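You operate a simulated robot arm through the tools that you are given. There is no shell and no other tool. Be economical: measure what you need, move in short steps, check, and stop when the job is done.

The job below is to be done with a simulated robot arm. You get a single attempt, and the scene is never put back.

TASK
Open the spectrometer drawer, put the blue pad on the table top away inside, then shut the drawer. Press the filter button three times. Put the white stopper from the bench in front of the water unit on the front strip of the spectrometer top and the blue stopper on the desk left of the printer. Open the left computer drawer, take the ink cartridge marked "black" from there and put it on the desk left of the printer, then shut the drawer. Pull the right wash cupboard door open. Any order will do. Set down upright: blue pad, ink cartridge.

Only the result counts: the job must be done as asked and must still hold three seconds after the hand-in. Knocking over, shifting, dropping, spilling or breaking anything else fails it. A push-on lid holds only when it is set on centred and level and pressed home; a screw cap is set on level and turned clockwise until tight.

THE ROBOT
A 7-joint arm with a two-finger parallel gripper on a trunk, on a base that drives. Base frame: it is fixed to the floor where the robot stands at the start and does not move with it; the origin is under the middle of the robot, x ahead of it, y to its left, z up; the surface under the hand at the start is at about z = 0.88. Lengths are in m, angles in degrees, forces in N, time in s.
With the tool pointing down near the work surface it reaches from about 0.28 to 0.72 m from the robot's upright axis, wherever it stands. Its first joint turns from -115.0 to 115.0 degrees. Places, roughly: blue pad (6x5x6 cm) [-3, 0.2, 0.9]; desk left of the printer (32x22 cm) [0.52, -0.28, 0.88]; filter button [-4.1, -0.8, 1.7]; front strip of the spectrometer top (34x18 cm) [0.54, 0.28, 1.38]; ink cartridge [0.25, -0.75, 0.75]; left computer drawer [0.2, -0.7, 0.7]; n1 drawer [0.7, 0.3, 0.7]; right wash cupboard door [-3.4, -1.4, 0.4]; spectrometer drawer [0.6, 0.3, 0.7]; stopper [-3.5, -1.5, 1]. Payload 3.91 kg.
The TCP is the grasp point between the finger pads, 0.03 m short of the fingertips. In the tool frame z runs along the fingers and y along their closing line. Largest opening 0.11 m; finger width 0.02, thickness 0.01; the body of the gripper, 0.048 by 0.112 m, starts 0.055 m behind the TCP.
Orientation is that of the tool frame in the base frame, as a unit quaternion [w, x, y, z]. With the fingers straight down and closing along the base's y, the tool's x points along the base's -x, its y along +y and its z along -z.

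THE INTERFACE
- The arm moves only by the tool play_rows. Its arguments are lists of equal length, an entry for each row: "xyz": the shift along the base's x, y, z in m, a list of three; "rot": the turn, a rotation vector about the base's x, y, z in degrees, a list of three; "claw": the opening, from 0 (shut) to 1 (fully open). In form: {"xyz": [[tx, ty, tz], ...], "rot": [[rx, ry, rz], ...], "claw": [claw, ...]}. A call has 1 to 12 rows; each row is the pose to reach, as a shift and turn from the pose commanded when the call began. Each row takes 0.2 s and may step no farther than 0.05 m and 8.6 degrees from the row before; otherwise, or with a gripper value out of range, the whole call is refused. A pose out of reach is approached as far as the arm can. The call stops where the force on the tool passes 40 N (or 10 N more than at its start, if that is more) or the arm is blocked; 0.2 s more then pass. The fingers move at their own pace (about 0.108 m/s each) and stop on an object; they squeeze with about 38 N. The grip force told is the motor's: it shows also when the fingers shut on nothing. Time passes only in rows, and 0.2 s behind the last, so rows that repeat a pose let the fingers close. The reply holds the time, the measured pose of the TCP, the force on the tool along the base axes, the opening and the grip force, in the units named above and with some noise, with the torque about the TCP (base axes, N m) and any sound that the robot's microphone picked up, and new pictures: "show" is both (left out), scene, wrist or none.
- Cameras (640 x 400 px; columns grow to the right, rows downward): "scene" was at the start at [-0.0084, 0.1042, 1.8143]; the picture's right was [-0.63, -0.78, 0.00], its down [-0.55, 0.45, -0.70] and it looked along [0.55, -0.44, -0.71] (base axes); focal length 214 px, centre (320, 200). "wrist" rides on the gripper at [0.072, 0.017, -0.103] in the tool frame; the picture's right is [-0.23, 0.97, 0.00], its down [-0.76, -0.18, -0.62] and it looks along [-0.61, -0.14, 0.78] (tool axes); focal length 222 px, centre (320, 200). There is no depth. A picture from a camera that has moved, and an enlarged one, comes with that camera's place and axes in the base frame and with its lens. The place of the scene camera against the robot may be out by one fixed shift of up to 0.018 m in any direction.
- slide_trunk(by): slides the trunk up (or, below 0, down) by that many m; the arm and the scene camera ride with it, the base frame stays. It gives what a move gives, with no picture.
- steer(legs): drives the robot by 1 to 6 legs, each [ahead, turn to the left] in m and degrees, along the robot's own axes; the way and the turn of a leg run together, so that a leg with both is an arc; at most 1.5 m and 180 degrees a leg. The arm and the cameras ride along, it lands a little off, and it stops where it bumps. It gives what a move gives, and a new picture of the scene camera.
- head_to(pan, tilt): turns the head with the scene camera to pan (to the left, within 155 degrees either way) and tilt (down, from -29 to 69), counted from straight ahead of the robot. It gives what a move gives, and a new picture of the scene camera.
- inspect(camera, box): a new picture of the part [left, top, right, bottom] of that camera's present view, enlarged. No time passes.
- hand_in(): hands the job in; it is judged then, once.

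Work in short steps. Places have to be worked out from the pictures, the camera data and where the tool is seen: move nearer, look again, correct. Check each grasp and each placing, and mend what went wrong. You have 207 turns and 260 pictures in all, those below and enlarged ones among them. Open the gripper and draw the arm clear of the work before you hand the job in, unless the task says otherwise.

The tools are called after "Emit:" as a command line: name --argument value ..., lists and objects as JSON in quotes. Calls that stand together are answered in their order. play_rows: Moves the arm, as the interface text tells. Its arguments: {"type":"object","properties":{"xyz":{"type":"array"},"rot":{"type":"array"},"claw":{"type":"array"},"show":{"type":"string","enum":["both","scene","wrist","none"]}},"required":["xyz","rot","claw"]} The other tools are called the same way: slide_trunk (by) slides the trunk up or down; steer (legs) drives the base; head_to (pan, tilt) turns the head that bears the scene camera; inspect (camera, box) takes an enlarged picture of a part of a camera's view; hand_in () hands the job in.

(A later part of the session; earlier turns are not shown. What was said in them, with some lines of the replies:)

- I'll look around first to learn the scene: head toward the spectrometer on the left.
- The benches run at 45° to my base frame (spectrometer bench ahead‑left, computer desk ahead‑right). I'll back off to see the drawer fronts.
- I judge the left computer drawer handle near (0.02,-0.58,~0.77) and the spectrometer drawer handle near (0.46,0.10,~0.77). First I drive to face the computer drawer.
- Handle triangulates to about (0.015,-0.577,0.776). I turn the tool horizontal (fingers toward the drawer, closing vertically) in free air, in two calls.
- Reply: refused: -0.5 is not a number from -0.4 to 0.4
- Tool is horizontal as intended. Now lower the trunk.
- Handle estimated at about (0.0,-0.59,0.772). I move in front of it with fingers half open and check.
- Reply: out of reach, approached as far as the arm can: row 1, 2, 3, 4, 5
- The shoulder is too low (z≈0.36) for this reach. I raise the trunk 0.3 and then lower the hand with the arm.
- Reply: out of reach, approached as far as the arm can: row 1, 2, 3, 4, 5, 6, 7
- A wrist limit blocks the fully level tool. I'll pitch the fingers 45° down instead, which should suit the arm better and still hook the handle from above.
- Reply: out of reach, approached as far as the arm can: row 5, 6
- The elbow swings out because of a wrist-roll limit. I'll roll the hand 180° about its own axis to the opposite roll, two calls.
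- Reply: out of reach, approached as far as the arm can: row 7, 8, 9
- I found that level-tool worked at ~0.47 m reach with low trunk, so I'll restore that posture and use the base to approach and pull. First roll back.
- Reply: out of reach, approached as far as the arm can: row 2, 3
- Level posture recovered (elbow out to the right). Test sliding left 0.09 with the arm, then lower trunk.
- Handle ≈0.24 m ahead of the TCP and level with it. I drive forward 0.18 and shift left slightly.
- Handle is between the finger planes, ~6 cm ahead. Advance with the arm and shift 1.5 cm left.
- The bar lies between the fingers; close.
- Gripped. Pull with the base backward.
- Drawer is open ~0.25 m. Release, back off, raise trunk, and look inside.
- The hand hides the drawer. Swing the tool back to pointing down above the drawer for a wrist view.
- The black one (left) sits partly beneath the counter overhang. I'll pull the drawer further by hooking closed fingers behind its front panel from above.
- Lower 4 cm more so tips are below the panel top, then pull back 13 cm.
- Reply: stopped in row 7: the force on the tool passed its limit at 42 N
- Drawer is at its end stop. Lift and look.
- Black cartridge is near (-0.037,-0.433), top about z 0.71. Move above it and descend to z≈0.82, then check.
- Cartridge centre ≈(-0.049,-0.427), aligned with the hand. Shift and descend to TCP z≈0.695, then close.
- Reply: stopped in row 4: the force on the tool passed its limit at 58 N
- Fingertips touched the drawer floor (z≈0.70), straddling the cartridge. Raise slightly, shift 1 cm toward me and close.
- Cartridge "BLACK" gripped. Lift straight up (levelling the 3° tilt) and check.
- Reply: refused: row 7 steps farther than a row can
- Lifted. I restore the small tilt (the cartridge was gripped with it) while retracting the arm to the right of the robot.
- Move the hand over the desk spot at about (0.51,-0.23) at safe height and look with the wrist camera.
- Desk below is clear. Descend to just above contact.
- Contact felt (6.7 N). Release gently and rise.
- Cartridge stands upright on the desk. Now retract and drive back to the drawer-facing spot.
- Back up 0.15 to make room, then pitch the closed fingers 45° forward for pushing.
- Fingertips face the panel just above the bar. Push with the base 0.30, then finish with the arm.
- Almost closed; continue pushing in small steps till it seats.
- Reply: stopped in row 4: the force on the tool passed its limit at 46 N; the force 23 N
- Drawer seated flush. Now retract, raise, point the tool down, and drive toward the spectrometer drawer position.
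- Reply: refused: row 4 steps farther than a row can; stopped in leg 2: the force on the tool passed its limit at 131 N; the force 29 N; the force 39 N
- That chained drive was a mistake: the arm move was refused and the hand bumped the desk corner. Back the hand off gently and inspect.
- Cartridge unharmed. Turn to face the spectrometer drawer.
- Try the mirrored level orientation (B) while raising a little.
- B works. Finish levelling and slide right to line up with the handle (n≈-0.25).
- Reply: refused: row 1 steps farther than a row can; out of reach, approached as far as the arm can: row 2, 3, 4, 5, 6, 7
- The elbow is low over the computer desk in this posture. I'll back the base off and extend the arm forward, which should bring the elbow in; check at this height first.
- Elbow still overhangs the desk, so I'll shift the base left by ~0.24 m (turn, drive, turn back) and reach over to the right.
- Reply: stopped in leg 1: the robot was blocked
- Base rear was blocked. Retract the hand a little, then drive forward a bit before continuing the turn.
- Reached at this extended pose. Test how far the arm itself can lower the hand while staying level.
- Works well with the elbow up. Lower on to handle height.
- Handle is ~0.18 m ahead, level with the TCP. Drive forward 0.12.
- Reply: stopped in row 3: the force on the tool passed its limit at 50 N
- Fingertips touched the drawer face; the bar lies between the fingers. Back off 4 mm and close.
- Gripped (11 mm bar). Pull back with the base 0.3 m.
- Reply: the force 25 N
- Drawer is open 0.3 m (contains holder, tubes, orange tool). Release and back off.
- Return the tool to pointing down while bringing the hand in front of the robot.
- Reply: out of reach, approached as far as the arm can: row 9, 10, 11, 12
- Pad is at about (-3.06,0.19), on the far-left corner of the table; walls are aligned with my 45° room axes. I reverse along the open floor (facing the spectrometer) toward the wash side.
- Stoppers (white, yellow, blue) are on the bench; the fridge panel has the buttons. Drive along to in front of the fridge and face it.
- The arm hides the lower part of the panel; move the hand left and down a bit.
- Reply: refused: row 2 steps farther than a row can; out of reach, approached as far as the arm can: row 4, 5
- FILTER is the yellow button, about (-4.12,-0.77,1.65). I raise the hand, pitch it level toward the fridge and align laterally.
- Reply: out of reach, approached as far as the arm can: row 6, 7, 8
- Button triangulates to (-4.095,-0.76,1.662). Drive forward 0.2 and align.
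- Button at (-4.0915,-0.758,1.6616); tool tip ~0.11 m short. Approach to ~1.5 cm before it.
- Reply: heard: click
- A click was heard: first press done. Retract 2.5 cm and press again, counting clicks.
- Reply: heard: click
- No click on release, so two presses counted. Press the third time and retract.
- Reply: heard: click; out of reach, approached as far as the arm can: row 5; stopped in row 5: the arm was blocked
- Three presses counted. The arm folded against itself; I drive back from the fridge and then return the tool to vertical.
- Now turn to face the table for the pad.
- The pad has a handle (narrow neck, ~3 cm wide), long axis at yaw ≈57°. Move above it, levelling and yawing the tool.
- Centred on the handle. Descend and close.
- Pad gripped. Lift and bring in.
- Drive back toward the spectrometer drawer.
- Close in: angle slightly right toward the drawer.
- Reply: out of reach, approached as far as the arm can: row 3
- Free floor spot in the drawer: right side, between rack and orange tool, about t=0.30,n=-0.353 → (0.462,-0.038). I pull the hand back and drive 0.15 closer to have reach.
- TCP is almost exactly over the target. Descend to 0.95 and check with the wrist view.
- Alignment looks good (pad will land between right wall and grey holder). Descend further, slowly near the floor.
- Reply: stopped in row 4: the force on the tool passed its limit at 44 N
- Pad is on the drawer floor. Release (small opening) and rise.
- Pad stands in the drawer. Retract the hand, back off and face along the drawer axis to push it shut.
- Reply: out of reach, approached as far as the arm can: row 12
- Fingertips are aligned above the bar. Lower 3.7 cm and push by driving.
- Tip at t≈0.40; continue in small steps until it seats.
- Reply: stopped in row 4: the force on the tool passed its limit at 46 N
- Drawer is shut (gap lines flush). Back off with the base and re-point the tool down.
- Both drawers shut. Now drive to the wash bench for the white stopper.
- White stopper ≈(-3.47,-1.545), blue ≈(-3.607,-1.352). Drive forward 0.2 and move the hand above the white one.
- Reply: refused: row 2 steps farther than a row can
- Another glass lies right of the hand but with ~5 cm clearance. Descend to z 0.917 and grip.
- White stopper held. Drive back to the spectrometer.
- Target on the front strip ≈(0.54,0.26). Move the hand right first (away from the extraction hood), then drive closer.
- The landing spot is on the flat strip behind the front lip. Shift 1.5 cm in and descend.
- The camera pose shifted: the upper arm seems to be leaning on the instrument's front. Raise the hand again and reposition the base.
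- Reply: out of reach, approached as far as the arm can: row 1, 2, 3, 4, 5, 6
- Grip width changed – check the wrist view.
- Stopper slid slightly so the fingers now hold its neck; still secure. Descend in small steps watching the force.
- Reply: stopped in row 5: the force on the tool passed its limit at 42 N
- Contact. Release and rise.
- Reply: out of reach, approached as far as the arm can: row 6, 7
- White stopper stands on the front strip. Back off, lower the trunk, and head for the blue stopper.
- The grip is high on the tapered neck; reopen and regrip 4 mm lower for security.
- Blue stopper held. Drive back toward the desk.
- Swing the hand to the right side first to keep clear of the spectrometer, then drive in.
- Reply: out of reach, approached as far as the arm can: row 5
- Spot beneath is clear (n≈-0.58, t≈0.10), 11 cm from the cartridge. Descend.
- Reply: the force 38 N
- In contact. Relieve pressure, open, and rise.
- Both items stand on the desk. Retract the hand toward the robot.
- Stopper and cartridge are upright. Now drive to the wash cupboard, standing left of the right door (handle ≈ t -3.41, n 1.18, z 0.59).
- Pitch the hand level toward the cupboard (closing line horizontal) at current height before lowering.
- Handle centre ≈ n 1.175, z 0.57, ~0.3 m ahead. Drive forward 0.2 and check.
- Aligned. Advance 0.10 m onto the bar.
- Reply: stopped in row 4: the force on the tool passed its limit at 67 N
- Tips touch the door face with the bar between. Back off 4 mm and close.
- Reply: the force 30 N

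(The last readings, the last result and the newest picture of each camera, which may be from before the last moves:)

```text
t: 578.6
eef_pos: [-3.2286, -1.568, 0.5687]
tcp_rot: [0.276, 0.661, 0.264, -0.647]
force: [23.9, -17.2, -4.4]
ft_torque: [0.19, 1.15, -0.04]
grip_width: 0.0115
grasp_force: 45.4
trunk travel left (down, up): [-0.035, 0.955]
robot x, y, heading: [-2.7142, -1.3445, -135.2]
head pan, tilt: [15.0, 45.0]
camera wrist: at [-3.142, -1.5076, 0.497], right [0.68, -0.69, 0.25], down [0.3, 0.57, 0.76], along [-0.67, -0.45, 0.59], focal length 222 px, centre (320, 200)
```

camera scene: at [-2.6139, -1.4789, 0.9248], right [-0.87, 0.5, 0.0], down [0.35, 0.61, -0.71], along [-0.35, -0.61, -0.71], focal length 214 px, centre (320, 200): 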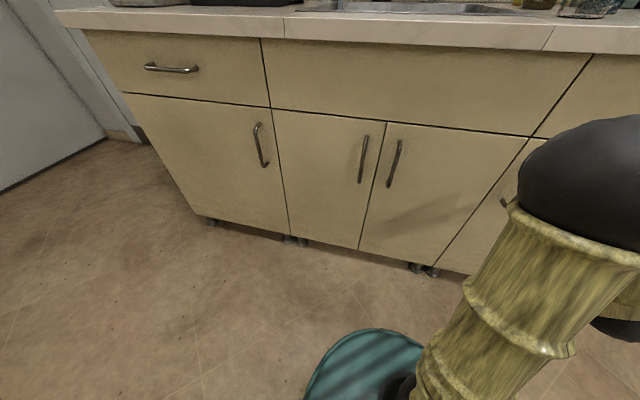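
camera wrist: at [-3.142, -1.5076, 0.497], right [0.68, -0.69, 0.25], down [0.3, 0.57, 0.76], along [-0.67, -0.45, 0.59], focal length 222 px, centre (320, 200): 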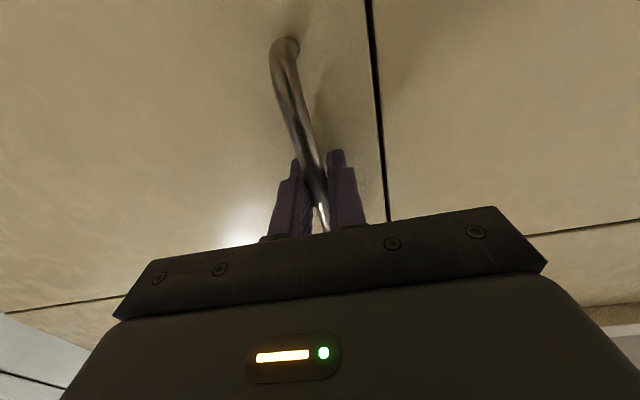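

Bar gripped. Pull with the arm along the door's arc (hinge on the right) for about 19°.

Emit:
play_rows --xyz '[[0.012, 0.01, 0], [0.023, 0.022, 0], [0.032, 0.035, 0], [0.041, 0.048, 0], [0.049, 0.061, 0], [0.057, 0.0755, 0], [0.064, 0.09, 0], [0.071, 0.104, 0], [0.08, 0.126, 0]]' --rot '[[0, 0, 2], [0, 0, 4], [0, 0, 6], [0, 0, 8], [0, 0, 10], [0, 0, 12], [0, 0, 14], [0, 0, 16], [0, 0, 19]]' --claw '[0, 0, 0, 0, 0, 0, 0, 0, 0]' --show "both"

```text
t: 580.6
eef_pos: [-3.149, -1.4412, 0.5678]
tcp_rot: [0.379, 0.608, 0.368, -0.592]
force: [18.6, -7.5, -10.0]
ft_torque: [0.63, 0.68, -0.1]
grip_width: 0.0114
grasp_force: 44.9
trunk travel left (down, up): [-0.035, 0.955]
robot x, y, heading: [-2.7129, -1.346, -134.9]
head pan, tilt: [15.0, 45.0]
camera scene: at [-2.6131, -1.4792, 0.9246], right [-0.87, 0.5, 0.0], down [0.35, 0.61, -0.71], along [-0.35, -0.61, -0.71], focal length 214 px, centre (320, 200)
camera wrist: at [-3.0865, -1.355, 0.4971], right [0.87, -0.43, 0.25], down [0.1, 0.64, 0.76], along [-0.49, -0.64, 0.59], focal length 222 px, centre (320, 200)
```

scene: 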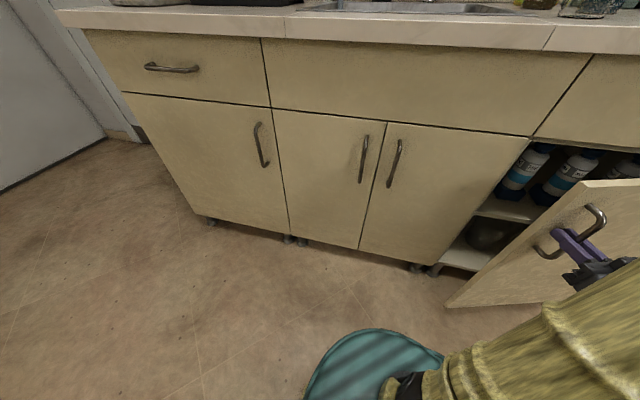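
wrist: 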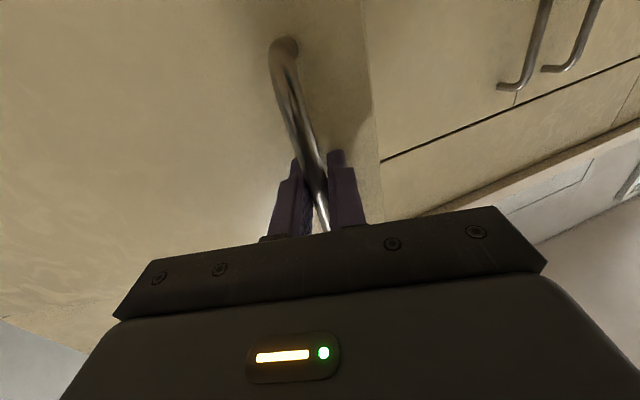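

Door opened ~20°. Release, back the base off, and re-grip to pull it further.

Emit:
play_rows --xyz '[[0, 0, 0], [0, 0, 0], [0.013, 0.027, 0], [0.03, 0.06, 0]]' --rot '[[0, 0, 0], [0, 0, 0], [0, 0, 0], [0, 0, 0]]' --claw '[0.5, 0.7, 0.7, 0.7]' --show "none"

Emit:
steer --legs '[[-0.25, 0]]'

Emit:
inspect --camera "wrist" --box '[0, 0, 640, 400]'

```text
t: 581.6
eef_pos: [-3.1186, -1.3812, 0.5681]
tcp_rot: [0.377, 0.61, 0.366, -0.594]
force: [0.2, 0.2, 0.0]
ft_torque: [0.0, -0.03, 0.03]
grip_width: 0.0769
grasp_force: 0.0
trunk travel left (down, up): [-0.035, 0.955]
robot x, y, heading: [-2.7085, -1.3467, -134.9]
head pan, tilt: [15.0, 45.0]
```

```text
t: 583.7
eef_pos: [-2.9428, -1.205, 0.5675]
tcp_rot: [0.378, 0.61, 0.366, -0.593]
force: [-0.2, -0.5, -0.7]
ft_torque: [-0.01, 0.02, -0.01]
grip_width: 0.0771
grasp_force: 0.0
trunk travel left (down, up): [-0.035, 0.955]
robot x, y, heading: [-2.5385, -1.1666, -135.1]
head pan, tilt: [15.0, 45.0]
camera scene: at [-2.4374, -1.3027, 0.9248], right [-0.87, 0.5, 0.0], down [0.35, 0.61, -0.71], along [-0.35, -0.61, -0.71], focal length 214 px, centre (320, 200)
```

scene: 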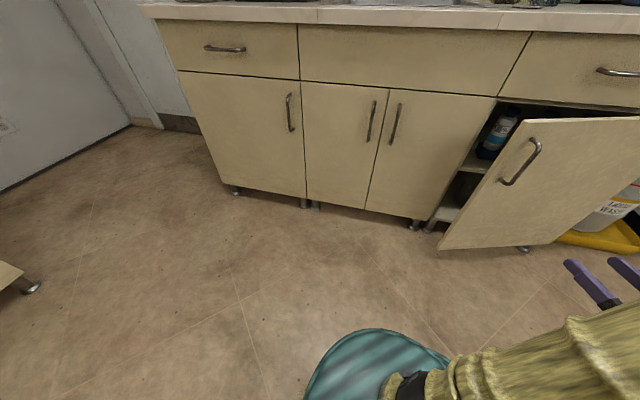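

```text
1.00 times, centred on (320, 200) of wrist (not enlarged: the box is as wide or as high as the picture)
camera zoom: at [-2.8804, -1.1191, 0.4974], right [0.86, -0.43, 0.25], down [0.1, 0.64, 0.76], along [-0.49, -0.64, 0.59], focal length 222 px, centre (320, 200)
```

zoom: 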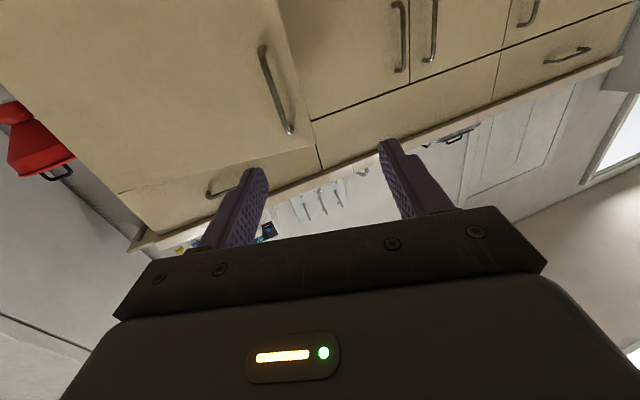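

Emit:
play_rows --xyz '[[-0.034, -0.034, 0], [-0.068, -0.068, 0], [-0.1, -0.1, 0], [-0.13, -0.132, 0], [-0.16, -0.162, 0], [-0.18, -0.182, 0]]' --rot '[[0, 0, 0], [0, 0, 0], [0, 0, 0], [0, 0, 0], [0, 0, 0], [0, 0, 0]]' --claw '[0.7, 0.7, 0.7, 0.7, 0.7, 0.7]' --show "wrist"

```text
t: 585.1
eef_pos: [-3.1231, -1.3887, 0.568]
tcp_rot: [0.378, 0.61, 0.366, -0.593]
force: [0.0, 0.5, -1.1]
ft_torque: [0.01, 0.04, 0.03]
grip_width: 0.0773
grasp_force: 0.1
trunk travel left (down, up): [-0.035, 0.955]
robot x, y, heading: [-2.5361, -1.17, -135.2]
head pan, tilt: [15.0, 45.0]
camera wrist: at [-3.0614, -1.3013, 0.4969], right [0.86, -0.44, 0.25], down [0.1, 0.64, 0.76], along [-0.49, -0.63, 0.59], focal length 222 px, centre (320, 200)
```

wrist: 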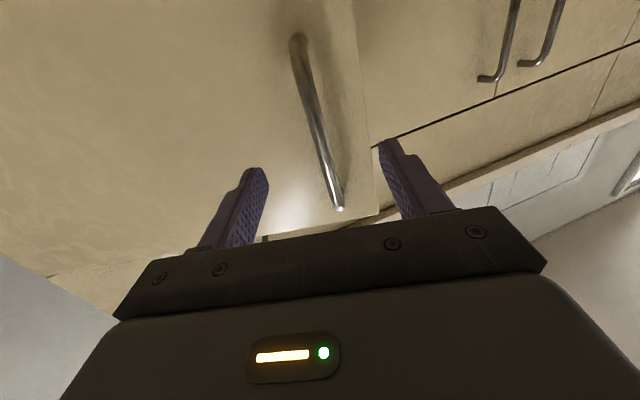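

Bar is between the fingers. Advance 5 cm and grip.

Emit:
play_rows --xyz '[[-0.012, -0.024, 0], [-0.024, -0.049, 0], [-0.024, -0.049, 0], [-0.024, -0.049, 0], [-0.024, -0.049, 0]]' --rot '[[0, 0, 0], [0, 0, 0], [0, 0, 0], [0, 0, 0], [0, 0, 0]]' --claw '[0.7, 0.7, 0.4, 0, 0]' --show "none"

```text
t: 586.3
eef_pos: [-3.1466, -1.4376, 0.568]
tcp_rot: [0.378, 0.609, 0.368, -0.593]
force: [8.8, -3.3, -2.3]
ft_torque: [0.01, 1.08, 0.03]
grip_width: 0.0114
grasp_force: 45.2
trunk travel left (down, up): [-0.035, 0.955]
robot x, y, heading: [-2.5349, -1.1689, -135.0]
head pan, tilt: [15.0, 45.0]
```

Pull further along the arc (door to ~50°), letting the bar turn partly within the grip.

Emit:
play_rows --xyz '[[0.0095, 0.027, 0], [0.0173, 0.0545, 0], [0.0228, 0.082, 0], [0.0275, 0.1094, 0], [0.0297, 0.137, 0], [0.0308, 0.1649, 0], [0.0297, 0.1927, 0], [0.0274, 0.2205, 0]]' --rot '[[0, 0, 2.5], [0, 0, 5], [0, 0, 7], [0, 0, 9], [0, 0, 11], [0, 0, 13], [0, 0, 15], [0, 0, 17]]' --claw '[0, 0, 0, 0, 0, 0, 0, 0]' --show "both"

```text
t: 587.1
eef_pos: [-3.1221, -1.3556, 0.5664]
tcp_rot: [0.417, 0.584, 0.406, -0.567]
force: [5.5, -1.3, -0.4]
ft_torque: [0.8, 0.75, 0.01]
grip_width: 0.0117
grasp_force: 45.0
trunk travel left (down, up): [-0.035, 0.955]
robot x, y, heading: [-2.536, -1.1687, -135.0]
head pan, tilt: [15.0, 45.0]
stopped in row 4: the force on the tool passed its limit at 42 N (the readings are from after the stop); the commanded pose is now the measured one
camera scene: at [-2.4367, -1.3026, 0.9249], right [-0.87, 0.5, 0.0], down [0.35, 0.61, -0.71], along [-0.35, -0.61, -0.71], focal length 214 px, centre (320, 200)
camera wrist: at [-3.071, -1.2614, 0.4965], right [0.91, -0.32, 0.25], down [0.01, 0.65, 0.76], along [-0.4, -0.7, 0.59], focal length 222 px, centre (320, 200)
```

scene: 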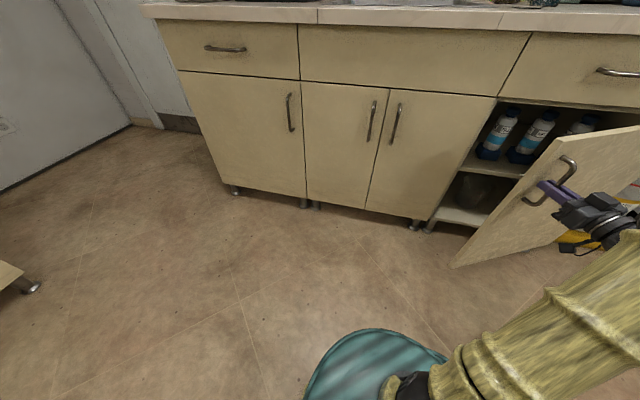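
wrist: 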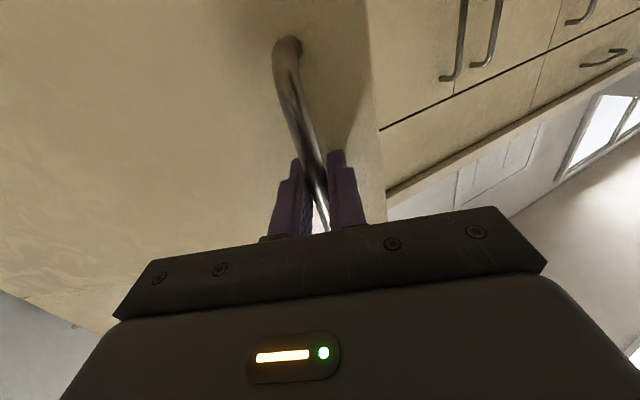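

Emit:
play_rows --xyz '[[0.002, 0.013, 0], [0.004, 0.026, 0], [0.0055, 0.04, 0], [0.0065, 0.0537, 0], [0.007, 0.068, 0], [0.0073, 0.0815, 0], [0.007, 0.095, 0], [0.0065, 0.1093, 0], [0.0055, 0.123, 0], [0.0039, 0.1371, 0]]' --rot '[[0, 0, 1.5], [0, 0, 3], [0, 0, 4.5], [0, 0, 6], [0, 0, 7.5], [0, 0, 9], [0, 0, 10.5], [0, 0, 12], [0, 0, 13.5], [0, 0, 15]]' --claw '[0, 0, 0, 0, 0, 0, 0, 0, 0, 0]' --show "scene"

```text
t: 588.3
eef_pos: [-3.113, -1.2953, 0.5664]
tcp_rot: [0.451, 0.558, 0.441, -0.539]
force: [9.1, -0.1, 1.4]
ft_torque: [0.68, 0.87, 0.01]
grip_width: 0.0115
grasp_force: 44.7
trunk travel left (down, up): [-0.035, 0.955]
robot x, y, heading: [-2.5351, -1.1709, -135.1]
head pan, tilt: [15.0, 45.0]
stopped in row 5: the force on the tool passed its limit at 43 N (the readings are from after the stop); the commanded pose is now the measured one
camera scene: at [-2.4363, -1.3023, 0.9248], right [-0.87, 0.5, 0.0], down [0.35, 0.61, -0.71], along [-0.35, -0.61, -0.71], focal length 214 px, centre (320, 200)
```

scene: 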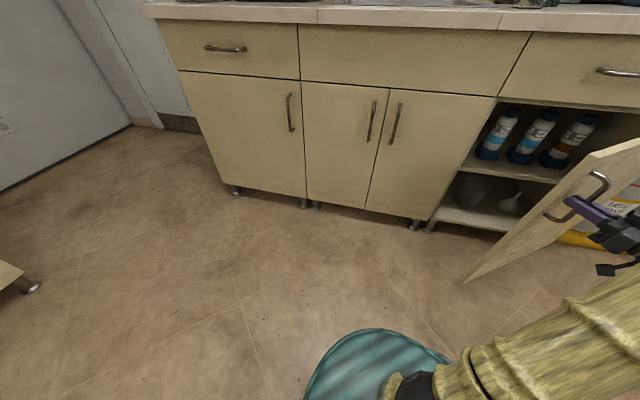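

Door ~40°. Continue with a corrected arc radius.

Emit:
play_rows --xyz '[[0.0012, 0.015, 0], [0.0021, 0.0305, 0], [0.0023, 0.0475, 0], [0.0021, 0.0643, 0], [0.001, 0.081, 0], [-0.0004, 0.0981, 0], [-0.0025, 0.115, 0], [-0.005, 0.1316, 0], [-0.0083, 0.148, 0], [-0.0121, 0.1647, 0]]' --rot '[[0, 0, 1.5], [0, 0, 3], [0, 0, 4.5], [0, 0, 6], [0, 0, 7.5], [0, 0, 9], [0, 0, 10.5], [0, 0, 12], [0, 0, 13.5], [0, 0, 15]]' --claw '[0, 0, 0, 0, 0, 0, 0, 0, 0, 0]' --show "scene"

```text
t: 590.5
eef_pos: [-3.1287, -1.1296, 0.567]
tcp_rot: [0.515, 0.496, 0.508, -0.48]
force: [-4.9, -1.2, -0.8]
ft_torque: [-0.09, 0.96, -0.05]
grip_width: 0.0115
grasp_force: 45.3
trunk travel left (down, up): [-0.035, 0.955]
robot x, y, heading: [-2.5352, -1.1678, -135.5]
head pan, tilt: [15.0, 45.0]
stopped in row 10: the force on the tool passed its limit at 44 N (the readings are from after the stop); the commanded pose is now the measured one
camera scene: at [-2.4374, -1.3026, 0.9244], right [-0.87, 0.5, 0.0], down [0.35, 0.61, -0.71], along [-0.35, -0.61, -0.71], focal length 214 px, centre (320, 200)
```

scene: 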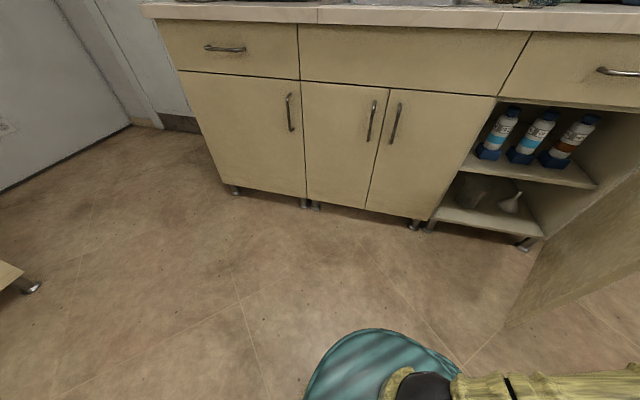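

Door is open ~60°. Release, retreat along the tool axis, and raise clear.

Emit:
play_rows --xyz '[[0, 0, 0], [0, 0, 0], [0, 0.02, 0], [0, 0.05, 0], [0, 0.08, 0]]' --rot '[[0, 0, 0], [0, 0, 0], [0, 0, 0], [0, 0, 0], [0, 0, 0]]' --claw '[0.4, 0.6, 0.6, 0.6, 0.6]' --show "both"

```text
t: 591.7
eef_pos: [-3.1266, -1.0507, 0.5688]
tcp_rot: [0.517, 0.496, 0.508, -0.479]
force: [1.1, -0.8, 0.9]
ft_torque: [0.0, 0.0, 0.02]
grip_width: 0.0661
grasp_force: 0.0
trunk travel left (down, up): [-0.035, 0.955]
robot x, y, heading: [-2.5368, -1.1696, -135.0]
head pan, tilt: [15.0, 45.0]
camera scene: at [-2.4371, -1.3027, 0.9248], right [-0.87, 0.5, 0.0], down [0.35, 0.61, -0.71], along [-0.35, -0.61, -0.71], focal length 214 px, centre (320, 200)
camera wrist: at [-3.1145, -0.9446, 0.4963], right [0.97, 0.05, 0.25], down [-0.23, 0.61, 0.76], along [-0.12, -0.79, 0.6], focal length 222 px, centre (320, 200)
```

scene: 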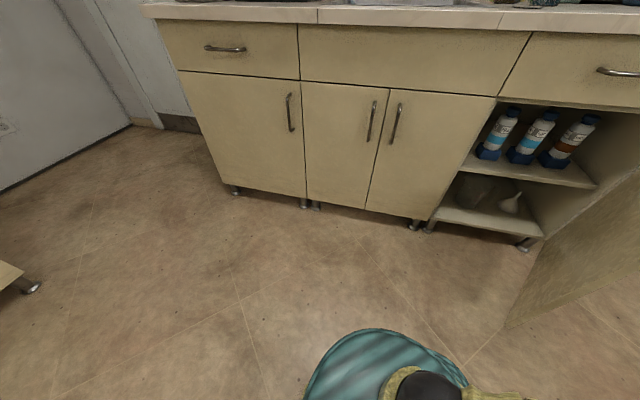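
wrist: 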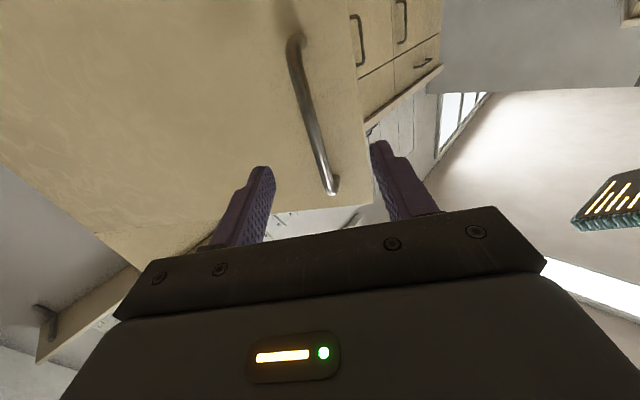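

Raise the trunk and back off clear of the door.

Emit:
slide_trunk --by 0.4

Emit:
steer --legs '[[-0.2, 0]]'

Emit:
head_to --pan -5 --tilt 40

```text
t: 595.6
eef_pos: [-3.1275, -1.0498, 0.9675]
tcp_rot: [0.516, 0.497, 0.507, -0.48]
force: [-1.0, -0.5, 0.1]
ft_torque: [-0.01, 0.0, -0.02]
grip_width: 0.0658
grasp_force: 0.1
trunk travel left (down, up): [-0.435, 0.555]
robot x, y, heading: [-2.5402, -1.168, -135.1]
head pan, tilt: [15.0, 45.0]
```

```text
t: 597.3
eef_pos: [-2.9872, -0.9091, 0.9671]
tcp_rot: [0.516, 0.496, 0.508, -0.48]
force: [-0.4, 0.1, -0.5]
ft_torque: [0.03, 0.04, -0.01]
grip_width: 0.0659
grasp_force: 0.1
trunk travel left (down, up): [-0.435, 0.555]
robot x, y, heading: [-2.3901, -1.0271, -135.0]
head pan, tilt: [15.0, 45.0]
camera scene: at [-2.2963, -1.162, 1.3248], right [-0.87, 0.5, 0.0], down [0.35, 0.61, -0.71], along [-0.35, -0.61, -0.71], focal length 214 px, centre (320, 200)
```

scene: 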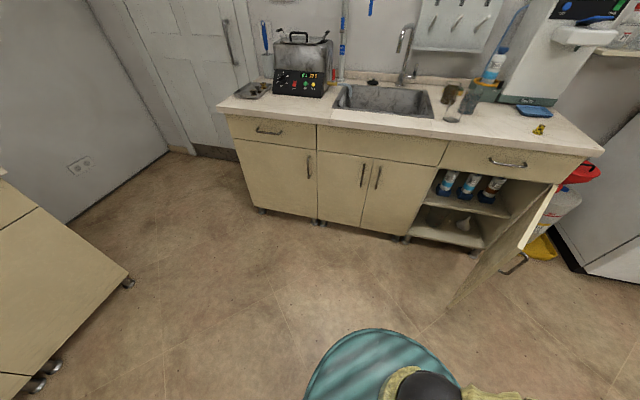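

```text
t: 598.2
eef_pos: [-2.9859, -0.9093, 0.968]
tcp_rot: [0.516, 0.496, 0.507, -0.479]
force: [0.8, -0.2, -0.1]
ft_torque: [0.0, 0.03, 0.01]
grip_width: 0.0659
grasp_force: 0.1
trunk travel left (down, up): [-0.435, 0.555]
robot x, y, heading: [-2.3949, -1.0277, -134.8]
head pan, tilt: [-5.0, 40.0]
camera scene: at [-2.3206, -1.1461, 1.3321], right [-0.64, 0.77, 0.0], down [0.49, 0.41, -0.77], along [-0.59, -0.49, -0.64], focal length 214 px, centre (320, 200)
```

scene: 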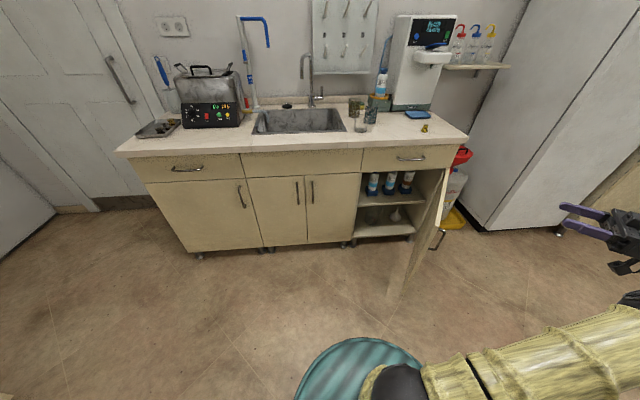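

The door is wide open and the yellow stopper is undisturbed. Both drawers are shut, the other items are in place, and the gripper is open and clear, so I hand in.

Emit:
hand_in

```text
The job is handed in.
```

I handed the job in with every part done as far as I could check:
- **Blue pad:** it stands upright in the spectrometer drawer, which is shut.
- **Filter button:** I pressed it three times and heard a click each time.
- **Stoppers:** the white one is on the front strip of the spectrometer top, and the blue one is on the desk left of the printer.
- **Ink cartridge:** the "black" one stands upright on the desk left of the printer, and the left computer drawer is shut.
- **Right wash cupboard door:** it is open to about 60°.

Two bumps along the way could matter. The hand hit the desk corner hard (131 N), and the arm briefly leaned on the front of the spectrometer. I saw nothing moved or damaged afterwards.
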